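You operate a simulated robot arm through the tools that you are given. There is no shell and no other tool.

You run a simulated robot arm. Do the job below in one go: nothing can be reset, and whatever is moved stays where it is left.

## Task
Put the purple paint pot in the STAR cell and the orange one in the LEAF cell.
Fine: the cells are in the riser drawer; shut it at the end. Set down upright: what you pick out.

The check looks at the end state, three seconds after you hand in, the way a careful person would. Anything else that was tipped, shoved, dropped, spilled or broken makes it a failure.

## Robot
A 7-joint arm with a two-finger parallel gripper, fixed in place. Base frame: the origin is at the foot of the arm, x ahead of it, y to its left, z up. Units: m, degrees, N and s.
Its first joint turns from -149.0 to 149.0 degrees. Payload 3.43 kg.
The tool frame sits at the grasp point between the pads (the TCP): z along the fingers, y along the line on which they close. The tips reach 0.03 m beyond it. The gripper opens to 0.094 m. The fingers are 0.028 m wide and 0.01 m thick; the gripper's body (0.05 by 0.096 m) begins 0.055 m behind the TCP.
Orientation is that of the tool frame in the base frame, as [roll, pitch, yaw] about the fixed x, y, z axes, in that order (R = Rz(yaw) Ry(pitch) Rx(roll)). With the fingers straight down and closing along the base's y, the tool's x points along the base's -x, its y along +y and its z along -z.

## Interface
- The arm moves only by the tool play_rows. Its argument "moves" is a list that holds one entry, the list of rows, each a list of 7 numbers: the opening, from 0 (shut) to 1 (fully open), then the shift along the base's x, y, z in m, then the turn, a rotation vector about the base's x, y, z in degrees. In form: [[[hand, tx, ty, tz, ax, ay, az], ...]]. A call has 1 to 20 rows; each row is the pose to reach, as a shift and turn from the pose commanded when the call began. Rows are played at 5 a second. More than 0.05 m and 8.6 degrees between two rows, or a gripper value outside its range, and nothing of the call is played. A pose out of reach is approached as far as the arm can. The call stops where the force on the tool passes 40 N (or 10 N more than at its start, if that is more) or the arm is blocked; 0.2 s more then pass. The fingers move at their own pace (about 0.045 m/s each) and stop on an object; they squeeze with about 31 N. The grip force told is the motor's: it shows also when the fingers shut on nothing. Time passes only in rows, and 0.2 s behind the last, so rows that repeat a pose let the fingers close. The reply holds the time, the measured pose of the TCP, the force on the tool along the base axes, the opening and the grip force, in the units named above and with some noise, with the torque about the TCP (base axes, N m) and any sound that the robot's microphone picked up, and new pictures: "views" is both (left out), scene, wrist or none.
- Cameras (640 x 400 px; columns grow to the right, rows downward): "scene" is fixed at [0.2188, -0.4946, 1.1815]; the picture's right is [0.95, -0.30, 0.00], its down [-0.10, -0.33, -0.94] and it looks along [0.28, 0.90, -0.34] (base axes); focal length 345 px, centre (320, 200). "wrist" rides on the gripper at [0.076, 0.014, -0.102] in the tool frame; the picture's right is [-0.18, 0.98, 0.00], its down [-0.75, -0.14, -0.64] and it looks along [-0.63, -0.12, 0.77] (tool axes); focal length 243 px, centre (320, 200). There is no depth. A picture from a camera that has moved, and an enlarged one, comes with that camera's place and axes in the base frame and with its lens. The place of the scene camera against the robot may be out by one fixed shift of up to 0.012 m in any direction.
- zoom(camera, box): a new picture of the part [left, top, right, bottom] of that camera's present view, enlarged. The clock stands still meanwhile.
- hand_in(): hands the job in; it is judged then, once.

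Places have to be worked out from the pictures, the camera data and where the tool is seen. Open the gripper and draw the arm clear of the work before you hand the job in, unless the task says otherwise.

The tools are called after ">>>" by a JSON object that holds its "method" and its "body". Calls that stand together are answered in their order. play_rows: Moves the arm, as the interface text tells. Its arguments: {"type":"object","properties":{"moves":{"type":"array"},"views":{"type":"string","enum":["both","scene","wrist","none"]}},"required":["moves"]} The other tools are called the same way: zoom (camera, box) takes an enlarged picture of a part of a camera's view; hand_in () hands the job in.

At the start:

```text
clock: 0.0
position: [0.7337, 0.3175, 0.8999]
tcp_rot: [-180.0, 0.0, -180.0]
force: [0.0, -0.5, 0.3]
ft_torque: [0.01, 0.01, 0.0]
finger_gap: 0.0942
grip_force: 0.0
```

scene: 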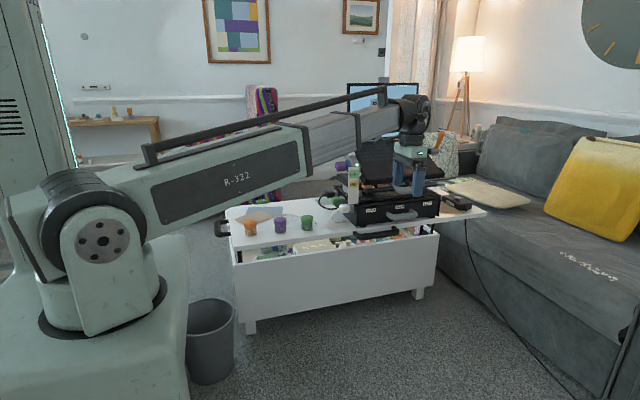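
wrist: 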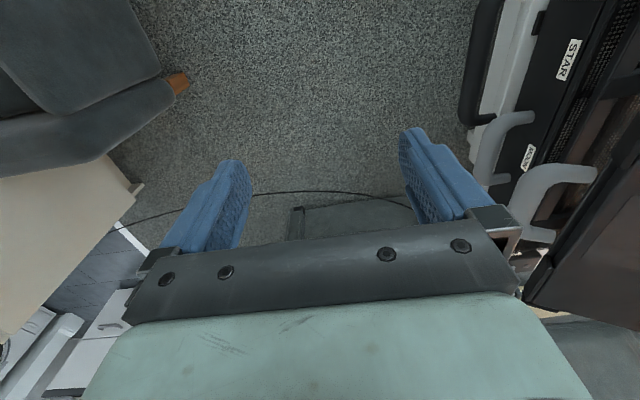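

I'll first look closely at the table area in the scene and at the wrist view, to locate the pots, the riser and its drawer.

>>> {"method": "zoom", "body": {"camera": "scene", "box": [210, 130, 370, 270]}}

>>> {"method": "zoom", "body": {"camera": "scene", "box": [320, 130, 500, 260]}}

>>> {"method": "zoom", "body": {"camera": "wrist", "box": [440, 0, 640, 320]}}

```text
2.86 times, centred on (290, 200) of scene
camera zoom: at [0.2188, -0.4946, 1.1815], right [0.95, -0.3, 0.0], down [-0.1, -0.33, -0.94], along [0.28, 0.9, -0.34], focal length 987 px, centre (406, 200)
```

zoom: 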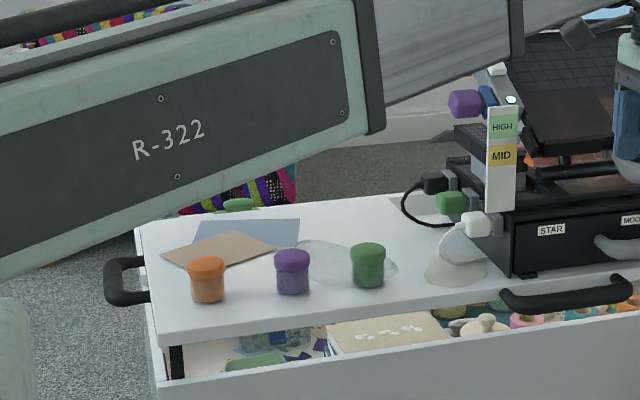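

```text
3.08 times, centred on (410, 195) of scene
camera zoom: at [0.2188, -0.4946, 1.1815], right [0.95, -0.3, 0.0], down [-0.1, -0.33, -0.94], along [0.28, 0.9, -0.34], focal length 1062 px, centre (43, 215)
```

zoom: 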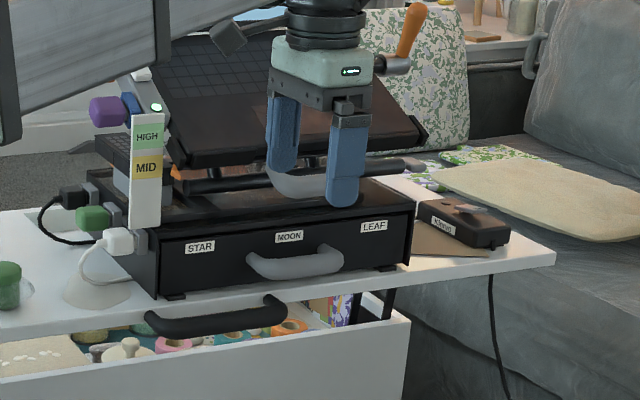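

```text
1.25 times, centred on (540, 160) of wrist
camera zoom: at [0.6578, 0.3294, 1.001], right [0.18, 0.98, 0.0], down [0.75, -0.14, 0.64], along [0.63, -0.12, -0.77], focal length 303 px, centre (45, 250)
```

zoom: 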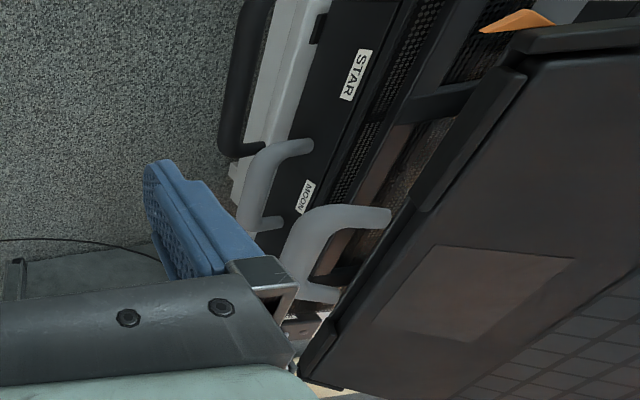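

STAR/MOON/LEAF labels triangulate to the riser front, about y≈0.565, z≈0.72, x≈0.74/0.86/0.98. The pots stand at about y≈0.62, with orange at x≈0.31 and purple at x≈0.42. I'll back off, lift and turn the tool 90° so the wrist camera looks at the drawer front.

>>> {"method": "play_rows", "body": {"moves": [[[1, 0, -0.02, 0.015, 0, 0, 7.5], [1, 0, -0.04, 0.03, 0, 0, 15], [1, 0, -0.06, 0.045, 0, 0, 22.5], [1, 0, -0.08, 0.06, 0, 0, 30], [1, 0, -0.1, 0.075, 0, 0, 37.5], [1, 0, -0.12, 0.09, 0, 0, 45], [1, 0, -0.14, 0.1, 0, 0, 52.5], [1, 0, -0.16, 0.1, 0, 0, 60], [1, 0, -0.17, 0.1, 0, 0, 67.5], [1, 0, -0.17, 0.1, 0, 0, 75], [1, 0, -0.17, 0.1, 0, 0, 82.5], [1, 0, -0.17, 0.1, 0, 0, 90], [1, 0, -0.17, 0.1, 0, 0, 90]]]}}

```text
clock: 2.8
position: [0.7338, 0.1473, 0.9985]
tcp_rot: [-180.0, 0.0, -89.9]
force: [-1.5, 0.1, 0.3]
ft_torque: [0.04, 0.0, -0.02]
finger_gap: 0.0937
grip_force: 0.0
camera wrist: at [0.7197, 0.0691, 1.101], right [-0.98, 0.18, 0.0], down [0.14, 0.75, 0.64], along [0.12, 0.63, -0.77], focal length 243 px, centre (320, 200)
```

scene: 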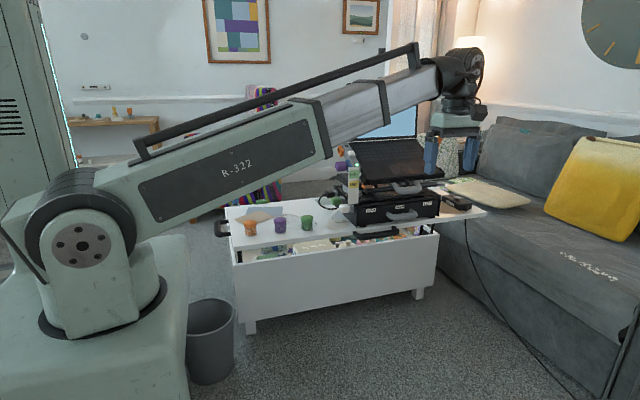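
wrist: 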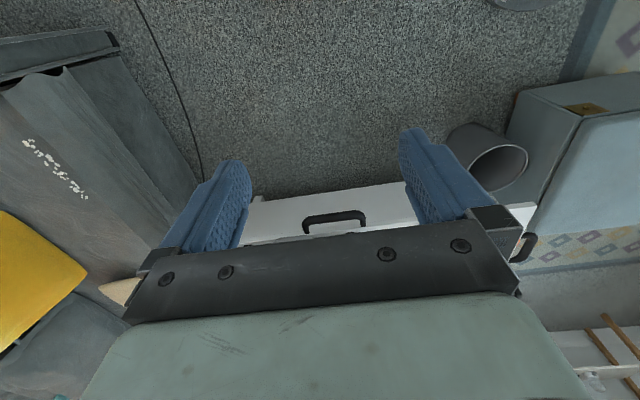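

The wrist view ahead is blocked by the gripper body, but the scene view of the riser is now clearer. I'll zoom in on it.

>>> {"method": "zoom", "body": {"camera": "scene", "box": [330, 130, 490, 250]}}

>>> {"method": "zoom", "body": {"camera": "scene", "box": [330, 155, 410, 205]}}

>>> {"method": "zoom", "body": {"camera": "scene", "box": [220, 185, 340, 260]}}

>>> {"method": "zoom", "body": {"camera": "scene", "box": [350, 190, 450, 250]}}

```text
3.33 times, centred on (410, 190) of scene
camera zoom: at [0.2188, -0.4946, 1.1815], right [0.95, -0.3, 0.0], down [-0.1, -0.33, -0.94], along [0.28, 0.9, -0.34], focal length 1151 px, centre (20, 233)
```

zoom: 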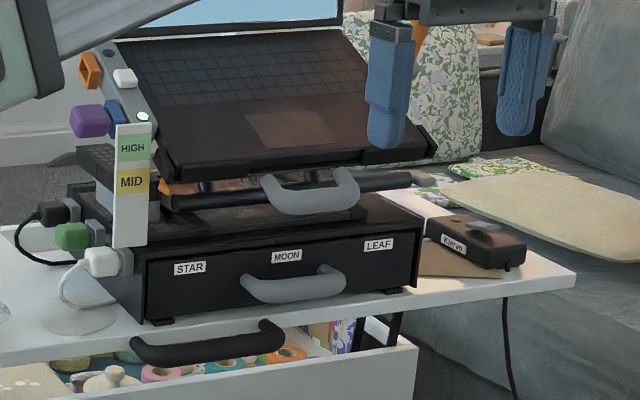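

```text
8.00 times, centred on (370, 180) of scene
camera zoom: at [0.2188, -0.4946, 1.1815], right [0.95, -0.3, 0.0], down [-0.1, -0.33, -0.94], along [0.28, 0.9, -0.34], focal length 2762 px, centre (-80, 360)
```

zoom: 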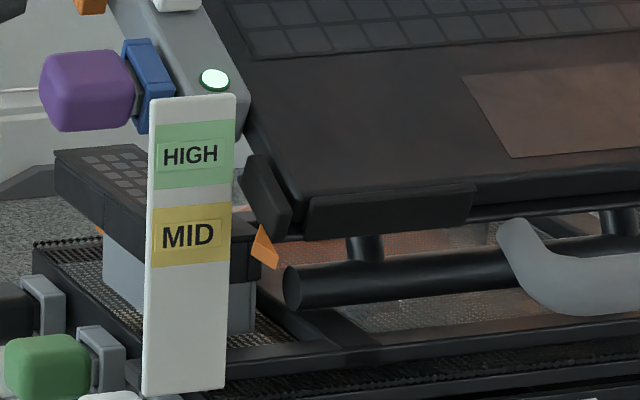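

```text
5.33 times, centred on (280, 222) of scene
camera zoom: at [0.2188, -0.4946, 1.1815], right [0.95, -0.3, 0.0], down [-0.1, -0.33, -0.94], along [0.28, 0.9, -0.34], focal length 1842 px, centre (533, 80)
```

zoom: 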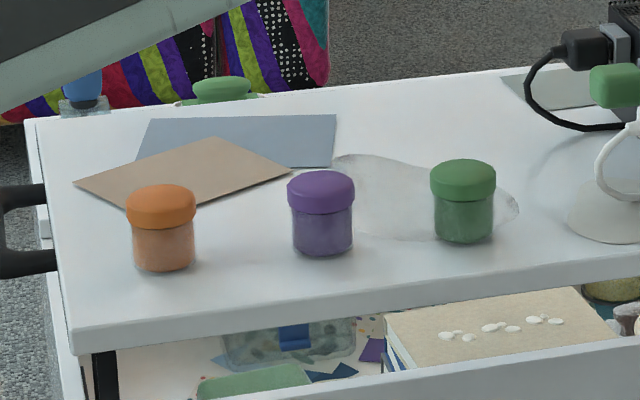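

```text
6.40 times, centred on (400, 220) of scene
camera zoom: at [0.2188, -0.4946, 1.1815], right [0.95, -0.3, 0.0], down [-0.1, -0.33, -0.94], along [0.28, 0.9, -0.34], focal length 2210 px, centre (-192, 72)
```

zoom: 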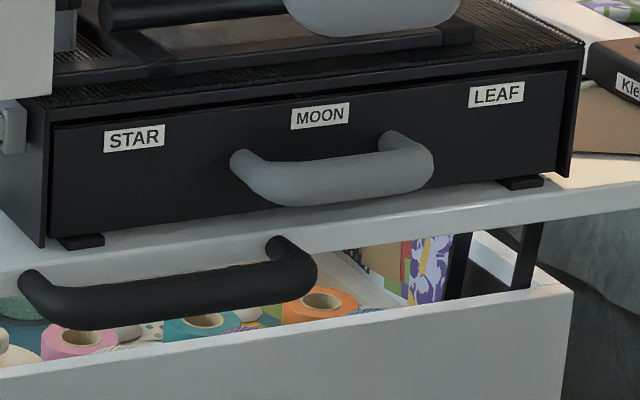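

The drawer's grey bow handle has its bar at about y≈0.515, z≈0.70, x 0.80–0.905. Another handle and the laptop stand overhang it at z≈0.79, and the table's black handle sits just below at x<0.83. I'll turn the tool back and then tilt it so the fingers point mostly +y and grip the bar from in front.

>>> {"method": "play_rows", "body": {"moves": [[[1, 0.01, 0.0, -0.01, 0, 0, -7.5], [1, 0.02, 0.0, -0.02, 0, 0, -15], [1, 0.03, 0.0, -0.03, 0, 0, -22.5], [1, 0.04, 0.0, -0.04, 0, 0, -30], [1, 0.05, 0.0, -0.05, 0, 0, -37.5], [1, 0.06, 0.0, -0.06, 0, 0, -45], [1, 0.07, 0.0, -0.07, 0, 0, -52.5], [1, 0.08, 0.0, -0.08, 0, 0, -60], [1, 0.09, 0.0, -0.09, 0, 0, -67.5], [1, 0.1, 0.0, -0.1, 0, 0, -75], [1, 0.11, 0.0, -0.1, 0, 0, -82.5], [1, 0.12, 0.0, -0.1, 0, 0, -90], [1, 0.12, 0.0, -0.1, 0, 0, -90]]], "views": "none"}}

>>> {"method": "play_rows", "body": {"moves": [[[0.6, 0, 0.01, -0.01, 8, 0, 0], [0.6, 0, 0.02, -0.02, 16, 0, 0], [0.6, 0, 0.04, -0.03, 24, 0, 0], [0.6, 0, 0.06, -0.04, 32, 0, 0], [0.6, 0, 0.08, -0.06, 40, 0, 0], [0.6, 0, 0.1, -0.08, 48, 0, 0], [0.6, 0, 0.12, -0.1, 56, 0, 0], [0.6, 0, 0.14, -0.12, 64, 0, 0], [0.6, 0, 0.16, -0.13, 64, 0, 0], [0.6, 0, 0.18, -0.14, 64, 0, 0], [0.6, 0.0, 0.2, -0.15, 64, 0, 0], [0.6, 0.0, 0.2, -0.15, 64, 0, 0]]]}}

```text
clock: 5.6
position: [0.8541, 0.1467, 0.8994]
tcp_rot: [179.9, -0.1, 179.8]
force: [-0.2, -0.2, 0.2]
ft_torque: [0.0, 0.01, 0.0]
finger_gap: 0.0941
grip_force: 0.1
```

```text
clock: 8.2
position: [0.8535, 0.3474, 0.7492]
tcp_rot: [116.0, 0.0, 179.9]
force: [-0.7, 0.5, 0.4]
ft_torque: [0.01, -0.02, 0.02]
finger_gap: 0.0565
grip_force: 0.1
camera wrist: at [0.7771, 0.2596, 0.8063], right [0.18, 0.43, 0.88], down [0.75, -0.64, 0.15], along [0.63, 0.64, -0.44], focal length 243 px, centre (320, 200)
```

scene: 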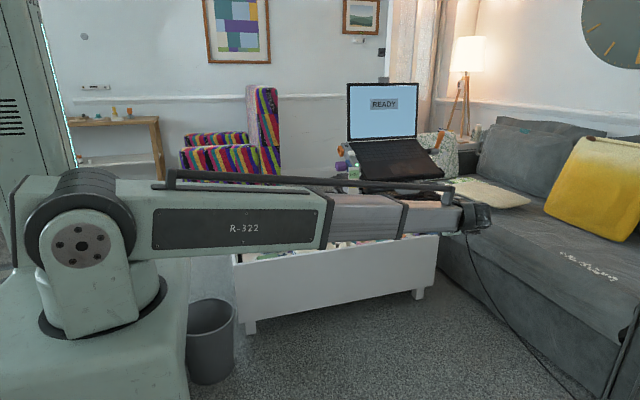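
wrist: 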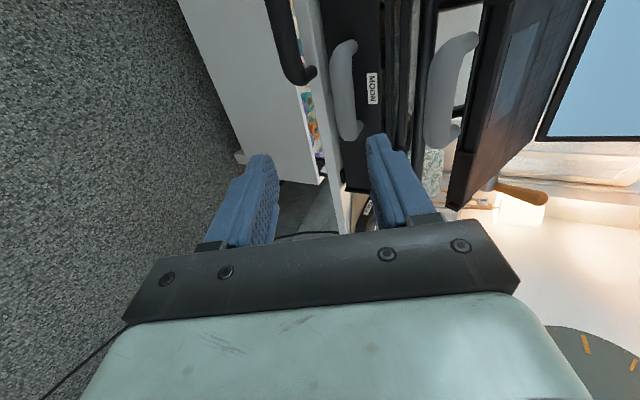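

The laptop stand and its handle stay above my approach line. Both cameras put the drawer bar at about (0.86, 0.51, 0.697). I'll move in along the tool axis to a pre-grasp 6–7 cm short of it.

>>> {"method": "play_rows", "body": {"moves": [[[0.55, 0.008, 0.03, -0.005, 0, 0, 0], [0.55, 0.016, 0.06, -0.012, 0, 0, 0], [0.55, 0.021, 0.0925, -0.02, 0, 0, 0], [0.55, 0.021, 0.0925, -0.02, 0, 0, 0]]], "views": "wrist"}}

>>> {"method": "zoom", "body": {"camera": "wrist", "box": [220, 0, 540, 240]}}

```text
clock: 9.2
position: [0.8742, 0.4392, 0.7287]
tcp_rot: [116.0, -0.1, -180.0]
force: [-0.7, 0.2, 0.4]
ft_torque: [0.0, -0.03, 0.03]
finger_gap: 0.0518
grip_force: 0.1
camera wrist: at [0.7979, 0.3531, 0.7867], right [0.18, 0.43, 0.88], down [0.75, -0.64, 0.15], along [0.63, 0.64, -0.44], focal length 243 px, centre (320, 200)
```

wrist: 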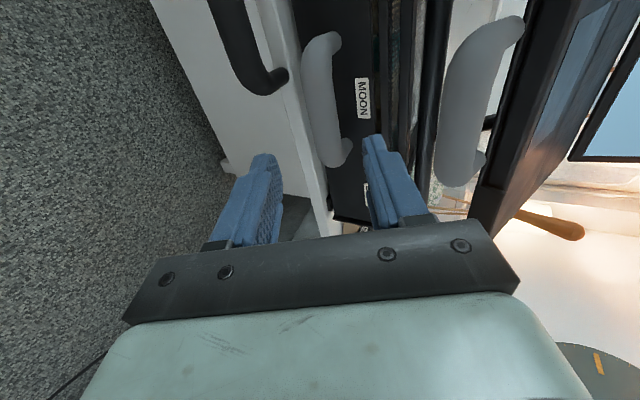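

```text
1.67 times, centred on (380, 120) of wrist
camera zoom: at [0.7979, 0.3531, 0.7867], right [0.18, 0.43, 0.88], down [0.75, -0.64, 0.15], along [0.63, 0.64, -0.44], focal length 404 px, centre (220, 333)
```

zoom: 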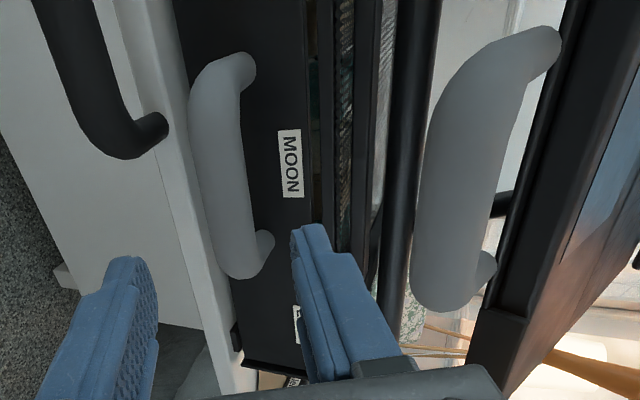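

The bar lies between the fingers' lines, around z≈0.697. I'll move in the last 7 cm along the tool axis without closing and check.

>>> {"method": "play_rows", "body": {"moves": [[[0.55, 0, 0.02, -0.01, 0, 0, 0], [0.55, 0, 0.04, -0.02, 0, 0, 0], [0.55, 0, 0.055, -0.027, 0, 0, 0], [0.55, 0, 0.065, -0.0315, 0, 0, 0], [0.55, 0, 0.065, -0.0315, 0, 0, 0]]]}}

>>> {"method": "zoom", "body": {"camera": "wrist", "box": [200, 60, 480, 240]}}

```text
clock: 10.4
position: [0.8742, 0.5049, 0.6985]
tcp_rot: [115.9, 0.0, 180.0]
force: [-1.0, -0.4, 0.2]
ft_torque: [-0.03, -0.03, 0.01]
finger_gap: 0.0519
grip_force: 0.0
camera wrist: at [0.7986, 0.4173, 0.7553], right [0.18, 0.43, 0.88], down [0.75, -0.64, 0.15], along [0.63, 0.64, -0.44], focal length 243 px, centre (320, 200)
```

scene: 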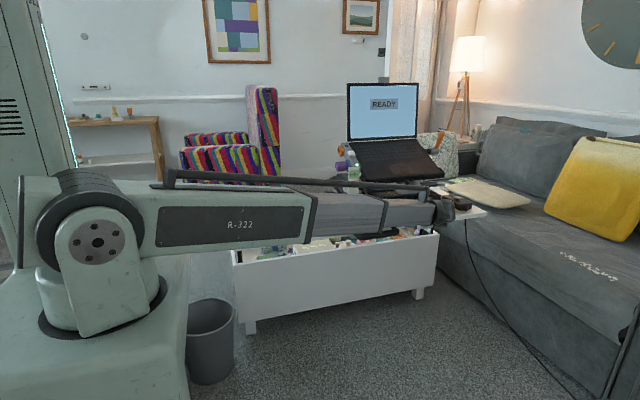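
wrist: 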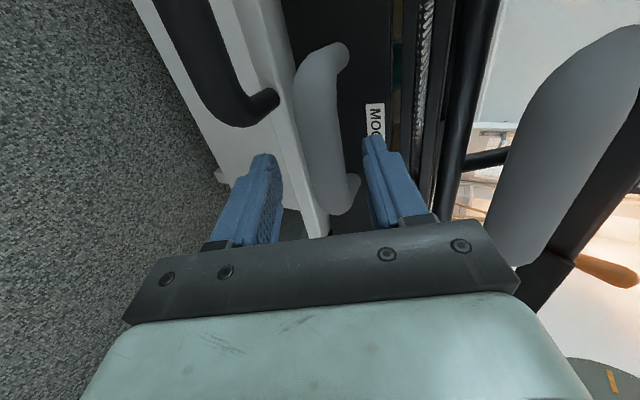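

```text
2.22 times, centred on (340, 150) of wrist
camera zoom: at [0.7986, 0.4173, 0.7553], right [0.18, 0.43, 0.88], down [0.75, -0.64, 0.15], along [0.63, 0.64, -0.44], focal length 539 px, centre (276, 311)
```

zoom: 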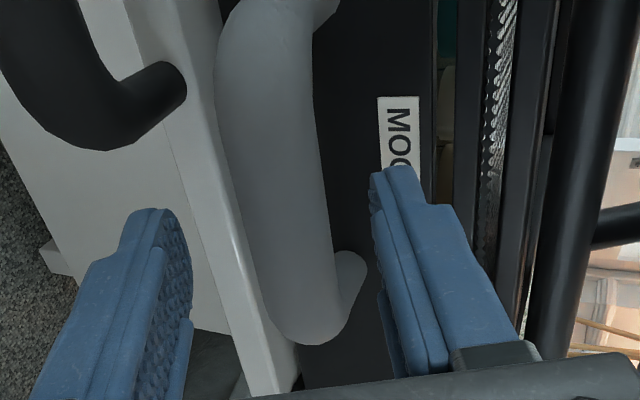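

The bar's image position matches (0.875, 0.515, 0.695), which puts it centred between the fingers. I'll close on it.

>>> {"method": "play_rows", "body": {"moves": [[[0.4, 0, 0, 0, 0, 0, 0], [0.3, 0, 0, 0, 0, 0, 0], [0.2, 0, 0, 0, 0, 0, 0], [0.1, 0, 0, 0, 0, 0, 0], [0.0, 0, 0, 0, 0, 0, 0], [0.0, 0, 0, 0, 0, 0, 0], [0.0, 0, 0, 0, 0, 0, 0]]], "views": "wrist"}}

```text
clock: 12.0
position: [0.8738, 0.5037, 0.6996]
tcp_rot: [116.1, 0.0, 180.0]
force: [-0.3, -8.7, 12.0]
ft_torque: [0.21, 0.07, 0.0]
finger_gap: 0.0
grip_force: 31.3
camera wrist: at [0.7985, 0.4166, 0.7562], right [0.18, 0.43, 0.88], down [0.75, -0.64, 0.15], along [0.63, 0.64, -0.44], focal length 243 px, centre (320, 200)
```

wrist: 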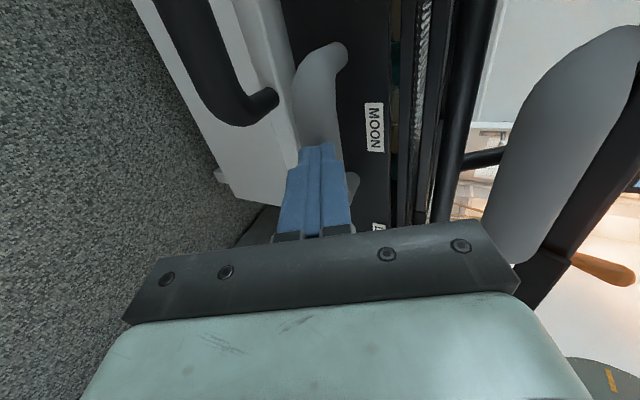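

The fingers shut on nothing and pressed the bar from in front, so the bar is about 2 cm deeper than I judged (y≈0.53). I'll back off, reopen and go deeper along the same axis, then look again.

>>> {"method": "play_rows", "body": {"moves": [[[0.0, 0, -0.018, 0.0088, 0, 0, 0], [0.5, 0, -0.018, 0.0088, 0, 0, 0], [0.5, 0, -0.018, 0.0088, 0, 0, 0], [0.5, 0, -0.018, 0.0088, 0, 0, 0], [0.5, 0, 0.0, 0.0, 0, 0, 0], [0.5, 0, 0.01, -0.0049, 0, 0, 0], [0.5, 0, 0.018, -0.0088, 0, 0, 0], [0.5, 0, 0.018, -0.0088, 0, 0, 0]]], "views": "wrist"}}

>>> {"method": "zoom", "body": {"camera": "wrist", "box": [200, 60, 480, 240]}}

```text
clock: 13.8
position: [0.8743, 0.5216, 0.6903]
tcp_rot: [116.0, 0.1, 179.9]
force: [-0.1, -0.2, 0.6]
ft_torque: [0.04, -0.02, 0.0]
finger_gap: 0.047
grip_force: 0.0
camera wrist: at [0.7988, 0.4352, 0.7465], right [0.18, 0.43, 0.88], down [0.75, -0.64, 0.15], along [0.63, 0.64, -0.44], focal length 243 px, centre (320, 200)
```

wrist: 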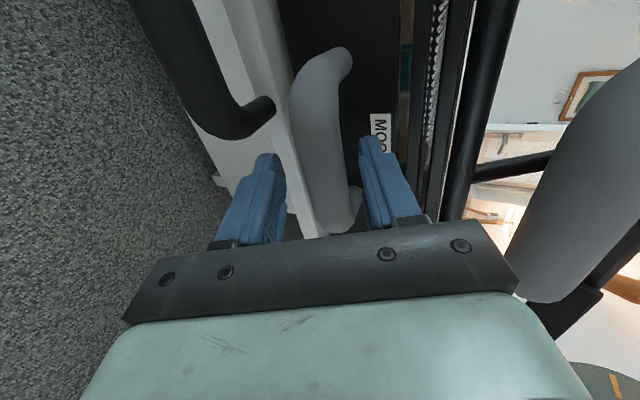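

```text
2.22 times, centred on (340, 150) of wrist
camera zoom: at [0.7988, 0.4352, 0.7465], right [0.18, 0.43, 0.88], down [0.75, -0.64, 0.15], along [0.63, 0.64, -0.44], focal length 539 px, centre (276, 311)
```

zoom: 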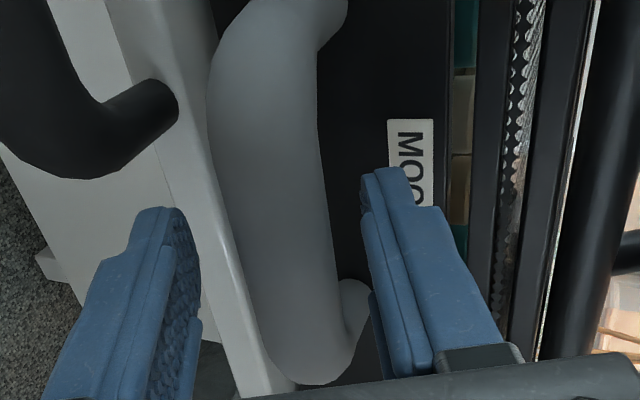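

No contact and the bar is between the pads. I'll close again.

>>> {"method": "play_rows", "body": {"moves": [[[0.35, 0, 0, 0, 0, 0, 0], [0.2, 0, 0, 0, 0, 0, 0], [0.1, 0, 0, 0, 0, 0, 0], [0.0, 0, 0, 0, 0, 0, 0], [0.0, 0, 0, 0, 0, 0, 0], [0.0, 0, 0, 0, 0, 0, 0]]], "views": "wrist"}}

```text
clock: 15.2
position: [0.8746, 0.5217, 0.691]
tcp_rot: [115.9, -0.1, -179.9]
force: [3.8, 0.1, 21.6]
ft_torque: [0.33, 0.1, 0.08]
finger_gap: 0.0256
grip_force: 31.2
camera wrist: at [0.7986, 0.4349, 0.7479], right [0.18, 0.43, 0.88], down [0.75, -0.64, 0.15], along [0.63, 0.64, -0.44], focal length 243 px, centre (320, 200)
```

wrist: 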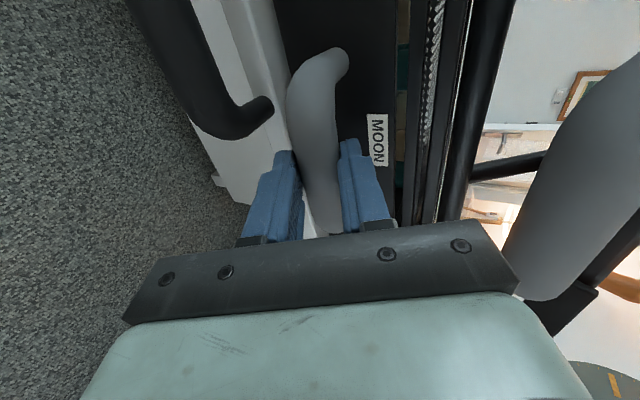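

I have a good grip (gap 25.6 mm) with a 21 N upward load, so the tool sits slightly low. I'll ease it up 3 mm to relieve that, then start pulling straight along −y a little.

>>> {"method": "play_rows", "body": {"moves": [[[0.0, 0, 0, 0.0015, 0, 0, 0], [0.0, 0, 0, 0.003, 0, 0, 0], [0.0, 0, 0, 0.003, 0, 0, 0]]], "views": "none"}}

>>> {"method": "play_rows", "body": {"moves": [[[0.0, 0, -0.006, 0, 0, 0, 0], [0.0, 0, -0.012, 0, 0, 0, 0], [0.0, 0, -0.018, 0, 0, 0, 0], [0.0, 0, -0.024, 0, 0, 0, 0]]], "views": "both"}}

```text
clock: 16.0
position: [0.8738, 0.5218, 0.6904]
tcp_rot: [116.1, -0.1, -180.0]
force: [1.9, 0.1, 3.4]
ft_torque: [0.04, -0.11, -0.32]
finger_gap: 0.0254
grip_force: 30.6
```

```text
clock: 17.0
position: [0.875, 0.4982, 0.6916]
tcp_rot: [116.1, 0.0, -179.8]
force: [-1.4, 0.1, 0.1]
ft_torque: [-0.22, 0.02, -0.04]
finger_gap: 0.0257
grip_force: 30.8
camera wrist: at [0.7989, 0.4106, 0.7484], right [0.18, 0.43, 0.88], down [0.75, -0.64, 0.16], along [0.63, 0.64, -0.44], focal length 243 px, centre (320, 200)
```

scene: 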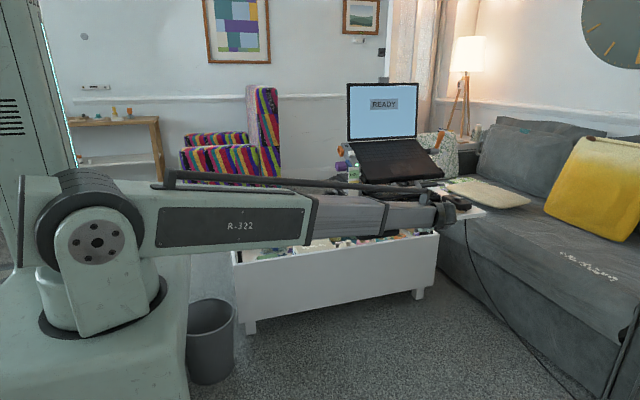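
wrist: 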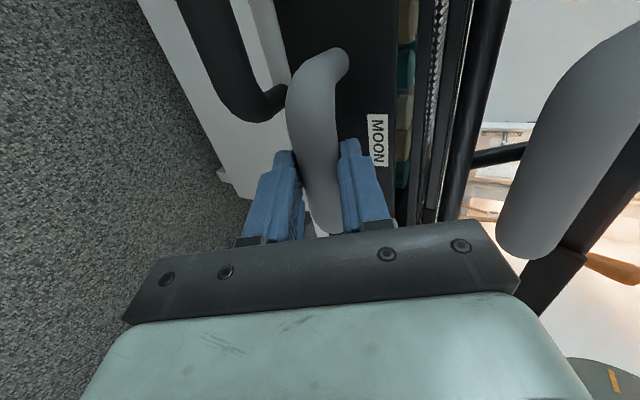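

The drawer slides out with almost no force. I'll keep pulling in small steps, watching for the stop.

>>> {"method": "play_rows", "body": {"moves": [[[0.0, 0, -0.012, 0, 0, 0, 0], [0.0, 0, -0.024, 0, 0, 0, 0], [0.0, 0, -0.036, 0, 0, 0, 0], [0.0, 0, -0.048, 0, 0, 0, 0], [0.0, 0, -0.06, 0, 0, 0, 0], [0.0, 0, -0.072, 0, 0, 0, 0], [0.0, 0, -0.084, 0, 0, 0, 0], [0.0, 0, -0.096, 0, 0, 0, 0]]], "views": "both"}}

```text
clock: 18.8
position: [0.8749, 0.4019, 0.69]
tcp_rot: [116.1, 0.0, -180.0]
force: [-6.2, 0.2, 0.2]
ft_torque: [-0.38, 0.04, 0.13]
finger_gap: 0.0257
grip_force: 30.8
camera wrist: at [0.7988, 0.3151, 0.7484], right [0.18, 0.43, 0.88], down [0.75, -0.64, 0.15], along [0.63, 0.64, -0.44], focal length 243 px, centre (320, 200)
```

scene: 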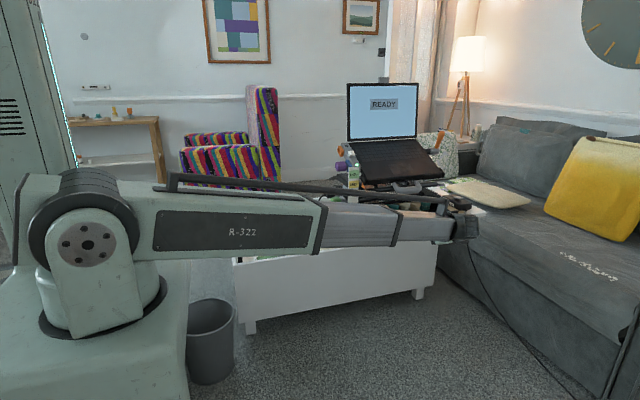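
wrist: 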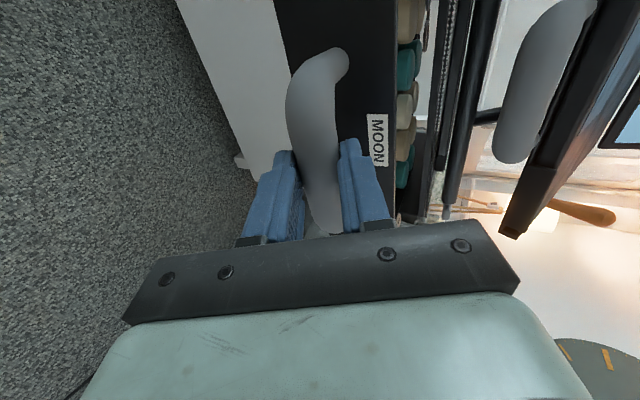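

Out 12 cm so far, with spools visible inside. I'll pull another 4 cm, gently.

>>> {"method": "play_rows", "body": {"moves": [[[0.0, 0, -0.01, 0, 0, 0, 0], [0.0, 0, -0.02, 0, 0, 0, 0], [0.0, 0, -0.03, 0, 0, 0, 0], [0.0, 0, -0.04, 0, 0, 0, 0]]], "views": "wrist"}}

>>> {"method": "zoom", "body": {"camera": "scene", "box": [340, 150, 480, 260]}}

>>> {"method": "zoom", "body": {"camera": "wrist", "box": [240, 0, 560, 220]}}

```text
clock: 19.8
position: [0.8753, 0.3603, 0.691]
tcp_rot: [116.2, 0.0, -180.0]
force: [-5.6, 1.1, 1.2]
ft_torque: [-0.29, -0.07, -0.02]
finger_gap: 0.0259
grip_force: 31.3
camera wrist: at [0.7989, 0.2746, 0.7485], right [0.18, 0.43, 0.88], down [0.75, -0.64, 0.16], along [0.63, 0.64, -0.44], focal length 243 px, centre (320, 200)
```

wrist: 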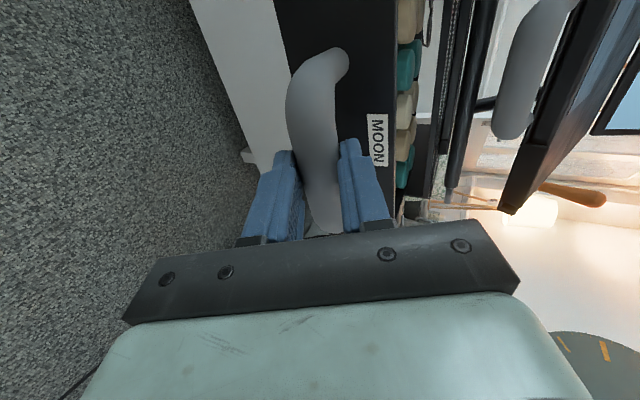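

```text
3.64 times, centred on (410, 205) of scene
camera zoom: at [0.2188, -0.4946, 1.1815], right [0.95, -0.3, 0.0], down [-0.1, -0.33, -0.94], along [0.28, 0.9, -0.34], focal length 1256 px, centre (-7, 182)
```

zoom: 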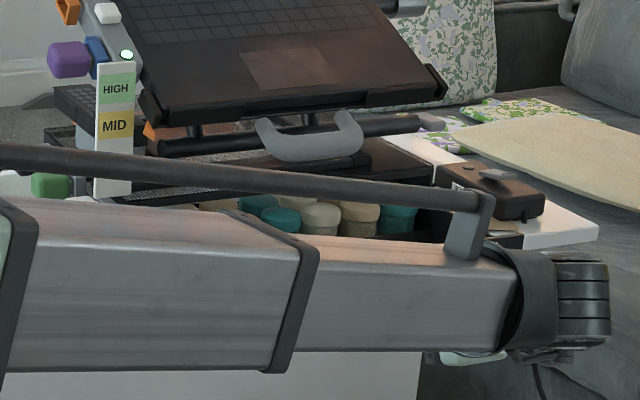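

```text
1.82 times, centred on (400, 110) of wrist
camera zoom: at [0.7989, 0.2746, 0.7485], right [0.18, 0.43, 0.88], down [0.75, -0.64, 0.16], along [0.63, 0.64, -0.44], focal length 441 px, centre (174, 364)
```

zoom: 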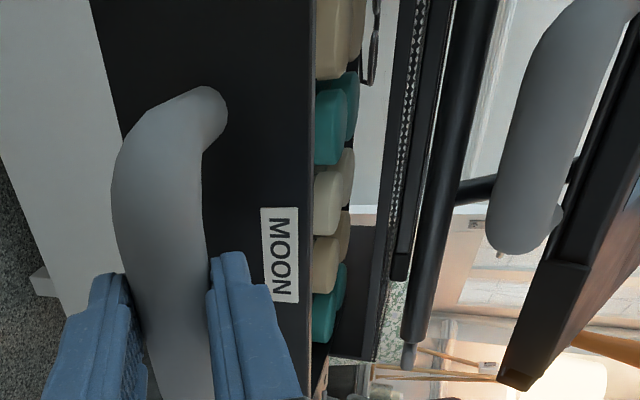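

The drawer is out about 16 cm and already holds other pots, so I need an overhead look to find the cells. I'll release the handle, back off along the tool axis, then rise and straighten the tool for a view from above.

>>> {"method": "play_rows", "body": {"moves": [[[0.25, 0, 0, 0, 0, 0, 0], [0.5, 0, 0, 0, 0, 0, 0], [0.5, 0, 0, 0, 0, 0, 0], [0.5, 0, -0.018, 0.009, 0, 0, 0], [0.5, 0, -0.04, 0.02, 0, 0, 0], [0.5, 0, -0.065, 0.03, 0, 0, 0], [0.5, 0, -0.065, 0.03, 0, 0, 0]]], "views": "wrist"}}

>>> {"method": "play_rows", "body": {"moves": [[[0.5, -0.01, -0.01, 0.025, -8, 0, 0], [0.3, -0.02, -0.02, 0.05, -16, 0, 0], [0.1, -0.03, -0.03, 0.08, -24, 0, 0], [0, -0.04, -0.03, 0.11, -32, 0, 0], [0, -0.05, -0.03, 0.14, -40, 0, 0], [0, -0.06, -0.03, 0.17, -48, 0, 0], [0, -0.075, -0.03, 0.2, -56, 0, 0], [0, -0.09, -0.03, 0.23, -64, 0, 0], [0, -0.1, -0.03, 0.26, -64, 0, 0], [0, -0.115, -0.03, 0.28, -64, 0, 0], [0, -0.115, -0.03, 0.28, -64, 0, 0]]], "views": "both"}}

```text
clock: 21.4
position: [0.8742, 0.2968, 0.7226]
tcp_rot: [115.9, 0.1, 180.0]
force: [0.9, -0.1, -0.1]
ft_torque: [0.01, -0.02, -0.04]
finger_gap: 0.0473
grip_force: 0.1
camera wrist: at [0.7988, 0.2096, 0.7793], right [0.18, 0.43, 0.88], down [0.75, -0.64, 0.15], along [0.63, 0.64, -0.44], focal length 243 px, centre (320, 200)
```

wrist: 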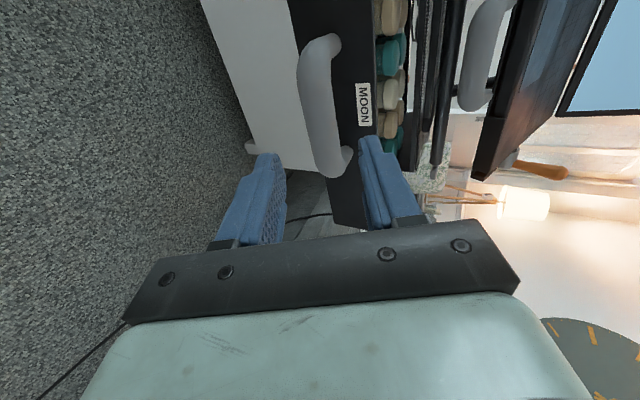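

```text
clock: 23.8
position: [0.7596, 0.2655, 1.0004]
tcp_rot: [-179.9, 0.0, -180.0]
force: [-0.7, -0.3, -0.4]
ft_torque: [0.02, -0.01, 0.04]
finger_gap: 0.0002
grip_force: 30.8
camera wrist: at [0.6834, 0.2798, 1.1034], right [0.18, 0.98, 0.0], down [0.75, -0.14, 0.64], along [0.63, -0.12, -0.77], focal length 243 px, centre (320, 200)
```

scene: 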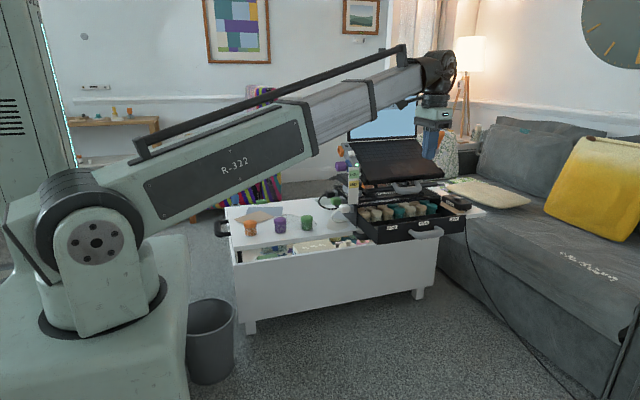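
wrist: 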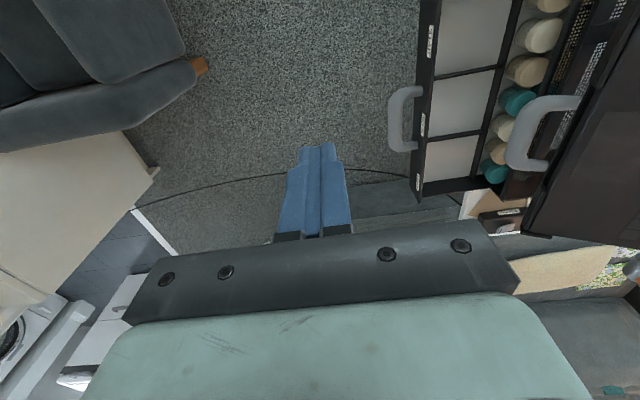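

The overhead view shows the three labelled front cells empty, with a row of other pots behind them. I'll zoom in to measure the cells.

>>> {"method": "zoom", "body": {"camera": "wrist", "box": [380, 0, 620, 220]}}

>>> {"method": "zoom", "body": {"camera": "scene", "box": [340, 180, 480, 260]}}

```text
1.82 times, centred on (500, 110) of wrist
camera zoom: at [0.6834, 0.2798, 1.1034], right [0.18, 0.98, 0.0], down [0.75, -0.14, 0.64], along [0.63, -0.12, -0.77], focal length 441 px, centre (-7, 364)
```

zoom: 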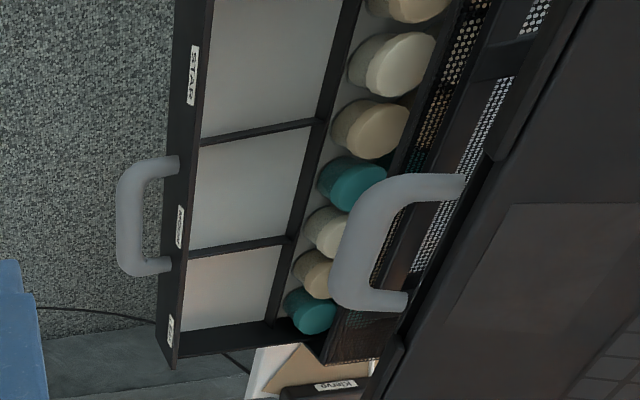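

```text
4.57 times, centred on (410, 220) of scene
camera zoom: at [0.2188, -0.4946, 1.1815], right [0.95, -0.3, 0.0], down [-0.1, -0.33, -0.94], along [0.28, 0.9, -0.34], focal length 1579 px, centre (-91, 109)
```

zoom: 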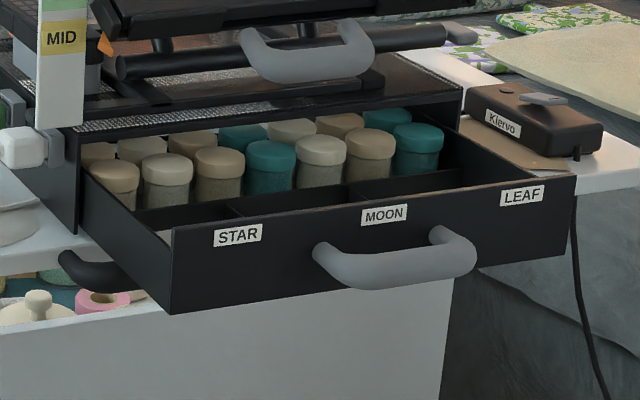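

Cells measure out as STAR about x 0.705–0.812 and LEAF about x 0.933–1.025, both y 0.42–0.537, with the floor near z≈0.672. LEAF is at radius ≈1.08 m, beyond straight-down reach, so I need an outward tilt. I'll test that reach in free air to the right of the drawer at 25° tilt.

>>> {"method": "play_rows", "body": {"moves": [[[0, 0.03, 0, -0.02, 0, -5, 0], [0, 0.06, 0, -0.04, 0, -10, 0], [0, 0.1, 0, -0.06, 0, -15, 0], [0, 0.14, 0, -0.09, 0, -20, 0], [0, 0.17, 0, -0.12, 0, -25, 0], [0, 0.19, -0.015, -0.15, 0, -25, 0], [0, 0.19, -0.015, -0.15, 0, -25, 0]]], "views": "both"}}

>>> {"method": "play_rows", "body": {"moves": [[[0, 0.02, 0.005, -0.03, 0, 0, 5], [0, 0.04, 0.01, -0.06, 0, 0, 10], [0, 0.06, 0.015, -0.09, 0, 0, 14.6], [0, 0.08, 0.02, -0.12, 0, 0, 14.6], [0, 0.094, 0.022, -0.145, 0, 0, 14.6], [0, 0.094, 0.022, -0.145, 0, 0, 14.6], [0, 0.094, 0.022, -0.145, 0, 0, 14.6]]], "views": "both"}}

```text
clock: 25.4
position: [0.951, 0.2514, 0.8525]
tcp_rot: [180.0, 24.9, 180.0]
force: [0.8, -0.1, -0.5]
ft_torque: [0.02, 0.0, 0.0]
finger_gap: 0.0
grip_force: 31.0
camera wrist: at [0.8389, 0.2647, 0.9124], right [0.17, 0.98, 0.08], down [0.41, -0.14, 0.9], along [0.9, -0.12, -0.43], focal length 243 px, centre (320, 200)
```

scene: 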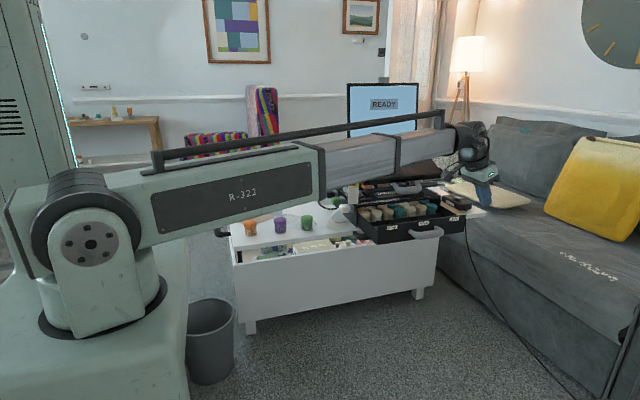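
wrist: 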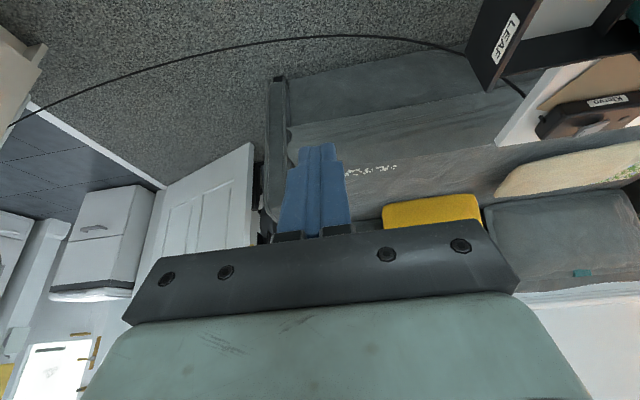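

```text
clock: 27.0
position: [1.044, 0.2742, 0.7066]
tcp_rot: [-180.0, 24.9, -165.4]
force: [0.9, 0.0, -0.2]
ft_torque: [0.02, 0.0, 0.01]
finger_gap: 0.0
grip_force: 30.8
camera wrist: at [0.9319, 0.2577, 0.7672], right [-0.09, 0.99, 0.08], down [0.43, -0.03, 0.9], along [0.9, 0.11, -0.43], focal length 243 px, centre (320, 200)
```

scene: 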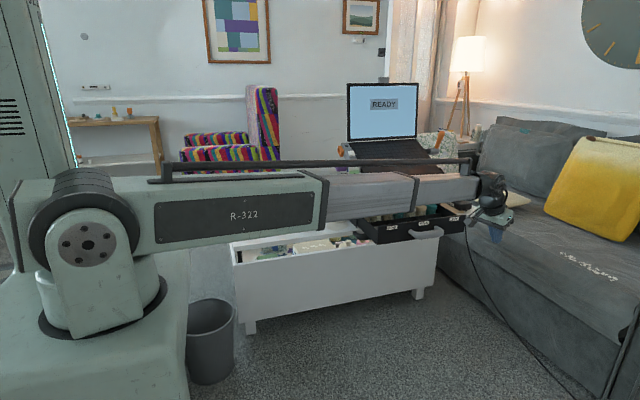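
wrist: 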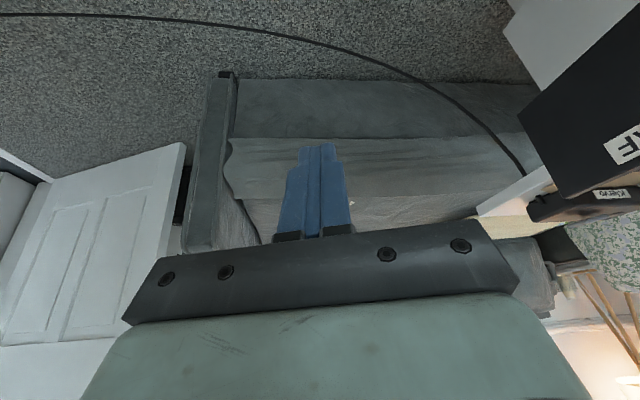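

The 25° tilt reaches radius 1.08 m at z≈0.705 with no shortfall, so LEAF is reachable. Next I go up and around, at safe height and short radius, to a spot in front of and above the pots.

>>> {"method": "play_rows", "body": {"moves": [[[0.1, 0, 0, 0.045, 0, 0, 0], [0.2, -0.01, 0, 0.09, 0, 0, 0], [0.3, -0.045, 0, 0.125, 0, 0, 0], [0.4, -0.09, 0, 0.145, 0, 0, 0], [0.5, -0.135, 0.005, 0.165, 0, 0, 0], [0.6, -0.18, 0.01, 0.185, 0, 0, 0], [0.75, -0.225, 0.01, 0.2, 0, 0, 0], [0.75, -0.27, 0.015, 0.215, 0, 0, 0], [0.75, -0.315, 0.02, 0.22, 0, 0, 0], [0.75, -0.36, 0.025, 0.22, 0, 0, 5], [0.75, -0.4, 0.03, 0.22, 0, 0, 10], [0.75, -0.424, 0.06, 0.22, 0, 0, 15], [0.75, -0.456, 0.097, 0.22, 0, 0, 20], [0.75, -0.488, 0.134, 0.22, 0, 0, 25], [0.75, -0.52, 0.171, 0.22, 0, 0, 30], [0.75, -0.552, 0.208, 0.22, 0, 0, 35], [0.75, -0.584, 0.245, 0.22, 0, 0, 40], [0.75, -0.616, 0.275, 0.22, 0, 0, 41.4], [0.75, -0.644, 0.288, 0.22, 0, 0, 41.4], [0.75, -0.644, 0.288, 0.22, 0, 0, 41.4]]], "views": "both"}}

```text
clock: 31.2
position: [0.3996, 0.5609, 0.925]
tcp_rot: [180.0, 25.0, -124.0]
force: [-0.5, 0.5, 0.1]
ft_torque: [0.02, -0.02, 0.02]
finger_gap: 0.0705
grip_force: 0.2
camera wrist: at [0.3253, 0.4754, 0.9859], right [-0.72, 0.69, 0.08], down [0.35, 0.26, 0.9], along [0.6, 0.68, -0.43], focal length 243 px, centre (320, 200)
```

scene: 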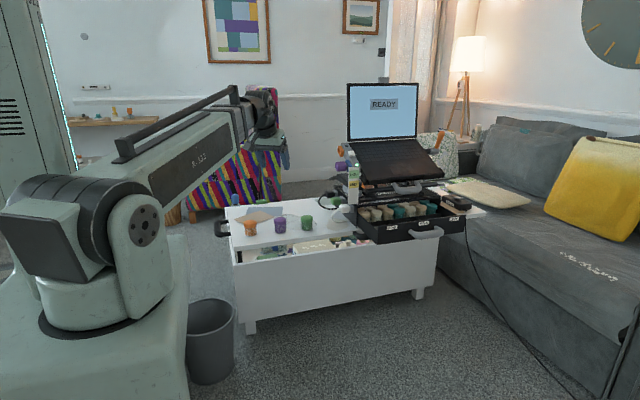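
wrist: 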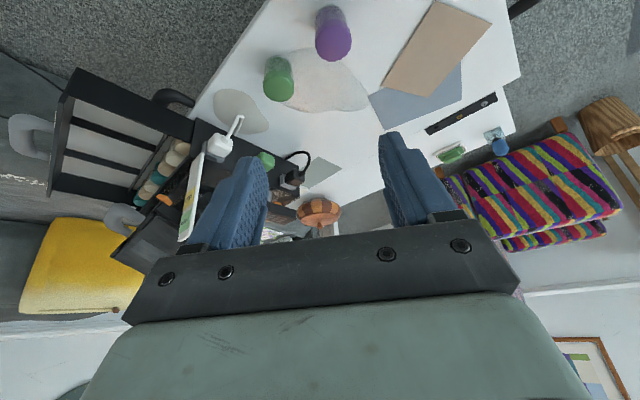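

Purple triangulates to about (0.414, 0.626) on a table top near z≈0.66. I'll move above it to z=0.79 and re-check with the wrist camera.

>>> {"method": "play_rows", "body": {"moves": [[[0.75, 0.005, 0.02, -0.04, 0, 0, 0], [0.75, 0.01, 0.045, -0.08, 0, 0, 0], [0.75, 0.014, 0.066, -0.115, 0, 0, 0], [0.75, 0.014, 0.066, -0.135, 0, 0, 0], [0.75, 0.014, 0.066, -0.135, 0, 0, 0]]], "views": "both"}}

>>> {"method": "zoom", "body": {"camera": "wrist", "box": [180, 0, 500, 220]}}

>>> {"method": "zoom", "body": {"camera": "scene", "box": [220, 140, 340, 250]}}

```text
clock: 32.4
position: [0.414, 0.6287, 0.7906]
tcp_rot: [-179.9, 25.0, -124.0]
force: [-0.6, 0.0, 0.3]
ft_torque: [0.0, -0.01, -0.01]
finger_gap: 0.0706
grip_force: 0.0
camera wrist: at [0.3395, 0.5416, 0.8514], right [-0.72, 0.69, 0.08], down [0.35, 0.26, 0.9], along [0.6, 0.68, -0.43], focal length 243 px, centre (320, 200)
```

scene: 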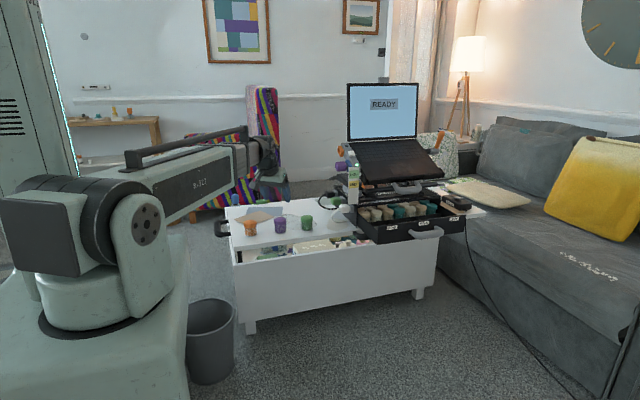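
wrist: 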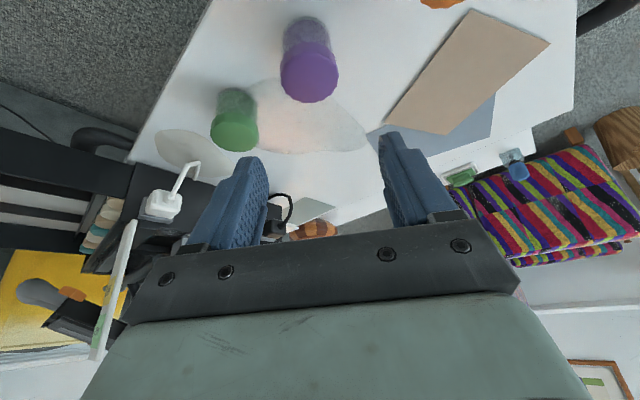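

```text
1.82 times, centred on (340, 110) of wrist
camera zoom: at [0.3395, 0.5416, 0.8514], right [-0.72, 0.69, 0.08], down [0.35, 0.26, 0.9], along [0.6, 0.68, -0.43], focal length 441 px, centre (284, 364)
```

zoom: 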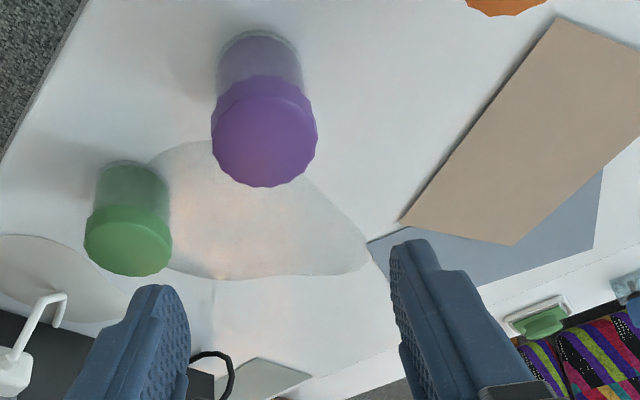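

```text
3.64 times, centred on (280, 195) of scene
camera zoom: at [0.2188, -0.4946, 1.1815], right [0.95, -0.3, 0.0], down [-0.1, -0.33, -0.94], along [0.28, 0.9, -0.34], focal length 1256 px, centre (466, 218)
```

zoom: 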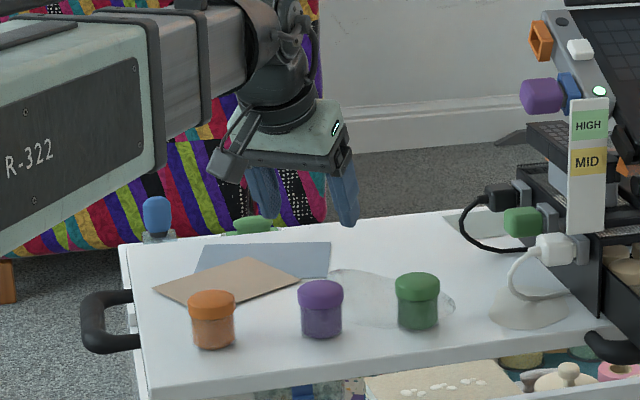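

Purple is confirmed at about (0.414, 0.627), under the open fingers with the neighbours clear. I'll descend straight to z≈0.70.

>>> {"method": "play_rows", "body": {"moves": [[[0.75, 0, 0.001, -0.03, 0, 0, 0], [0.75, 0, 0.001, -0.055, 0, 0, 0], [0.75, 0, 0.001, -0.075, 0, 0, 0], [0.75, 0, 0.001, -0.088, 0, 0, 0], [0.75, 0, 0.001, -0.088, 0, 0, 0]]], "views": "both"}}

>>> {"method": "zoom", "body": {"camera": "wrist", "box": [180, 0, 500, 220]}}

>>> {"method": "zoom", "body": {"camera": "scene", "box": [220, 170, 340, 250]}}

```text
clock: 33.6
position: [0.4141, 0.6281, 0.7034]
tcp_rot: [-180.0, 25.1, -124.0]
force: [-0.3, -0.3, 0.4]
ft_torque: [-0.01, -0.01, -0.03]
finger_gap: 0.0705
grip_force: 0.1
camera wrist: at [0.3395, 0.5428, 0.7638], right [-0.72, 0.69, 0.08], down [0.35, 0.26, 0.9], along [0.6, 0.68, -0.43], focal length 243 px, centre (320, 200)
```

scene: 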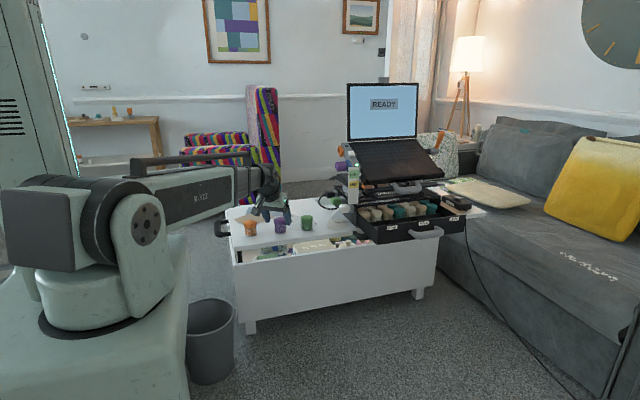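
wrist: 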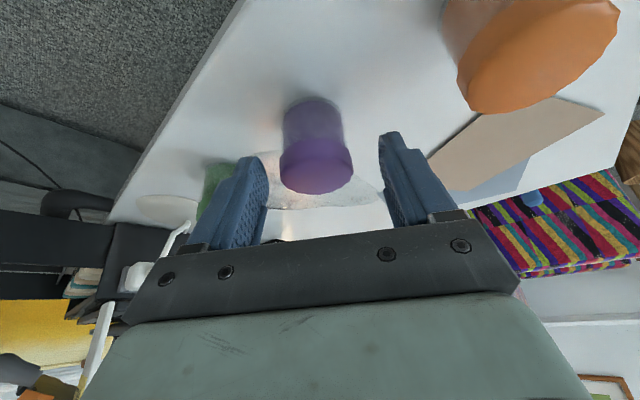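

```text
1.82 times, centred on (340, 110) of wrist
camera zoom: at [0.3395, 0.5428, 0.7638], right [-0.72, 0.69, 0.08], down [0.35, 0.26, 0.9], along [0.6, 0.68, -0.43], focal length 441 px, centre (284, 364)
```

zoom: 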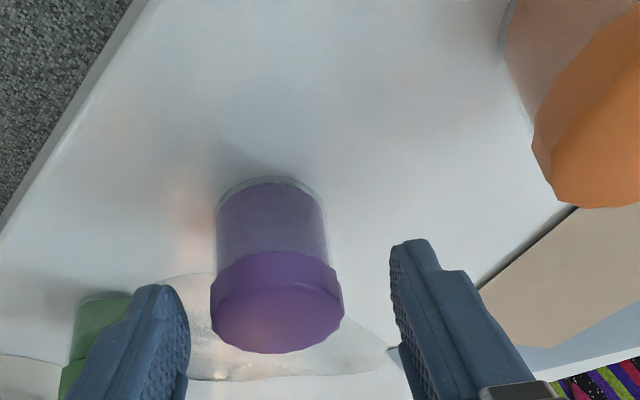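

```text
5.00 times, centred on (280, 210) of scene
camera zoom: at [0.2188, -0.4946, 1.1815], right [0.95, -0.3, 0.0], down [-0.1, -0.33, -0.94], along [0.28, 0.9, -0.34], focal length 1727 px, centre (520, 150)
```

zoom: 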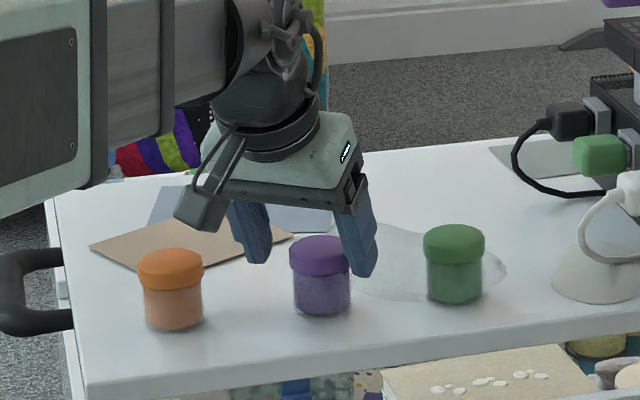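

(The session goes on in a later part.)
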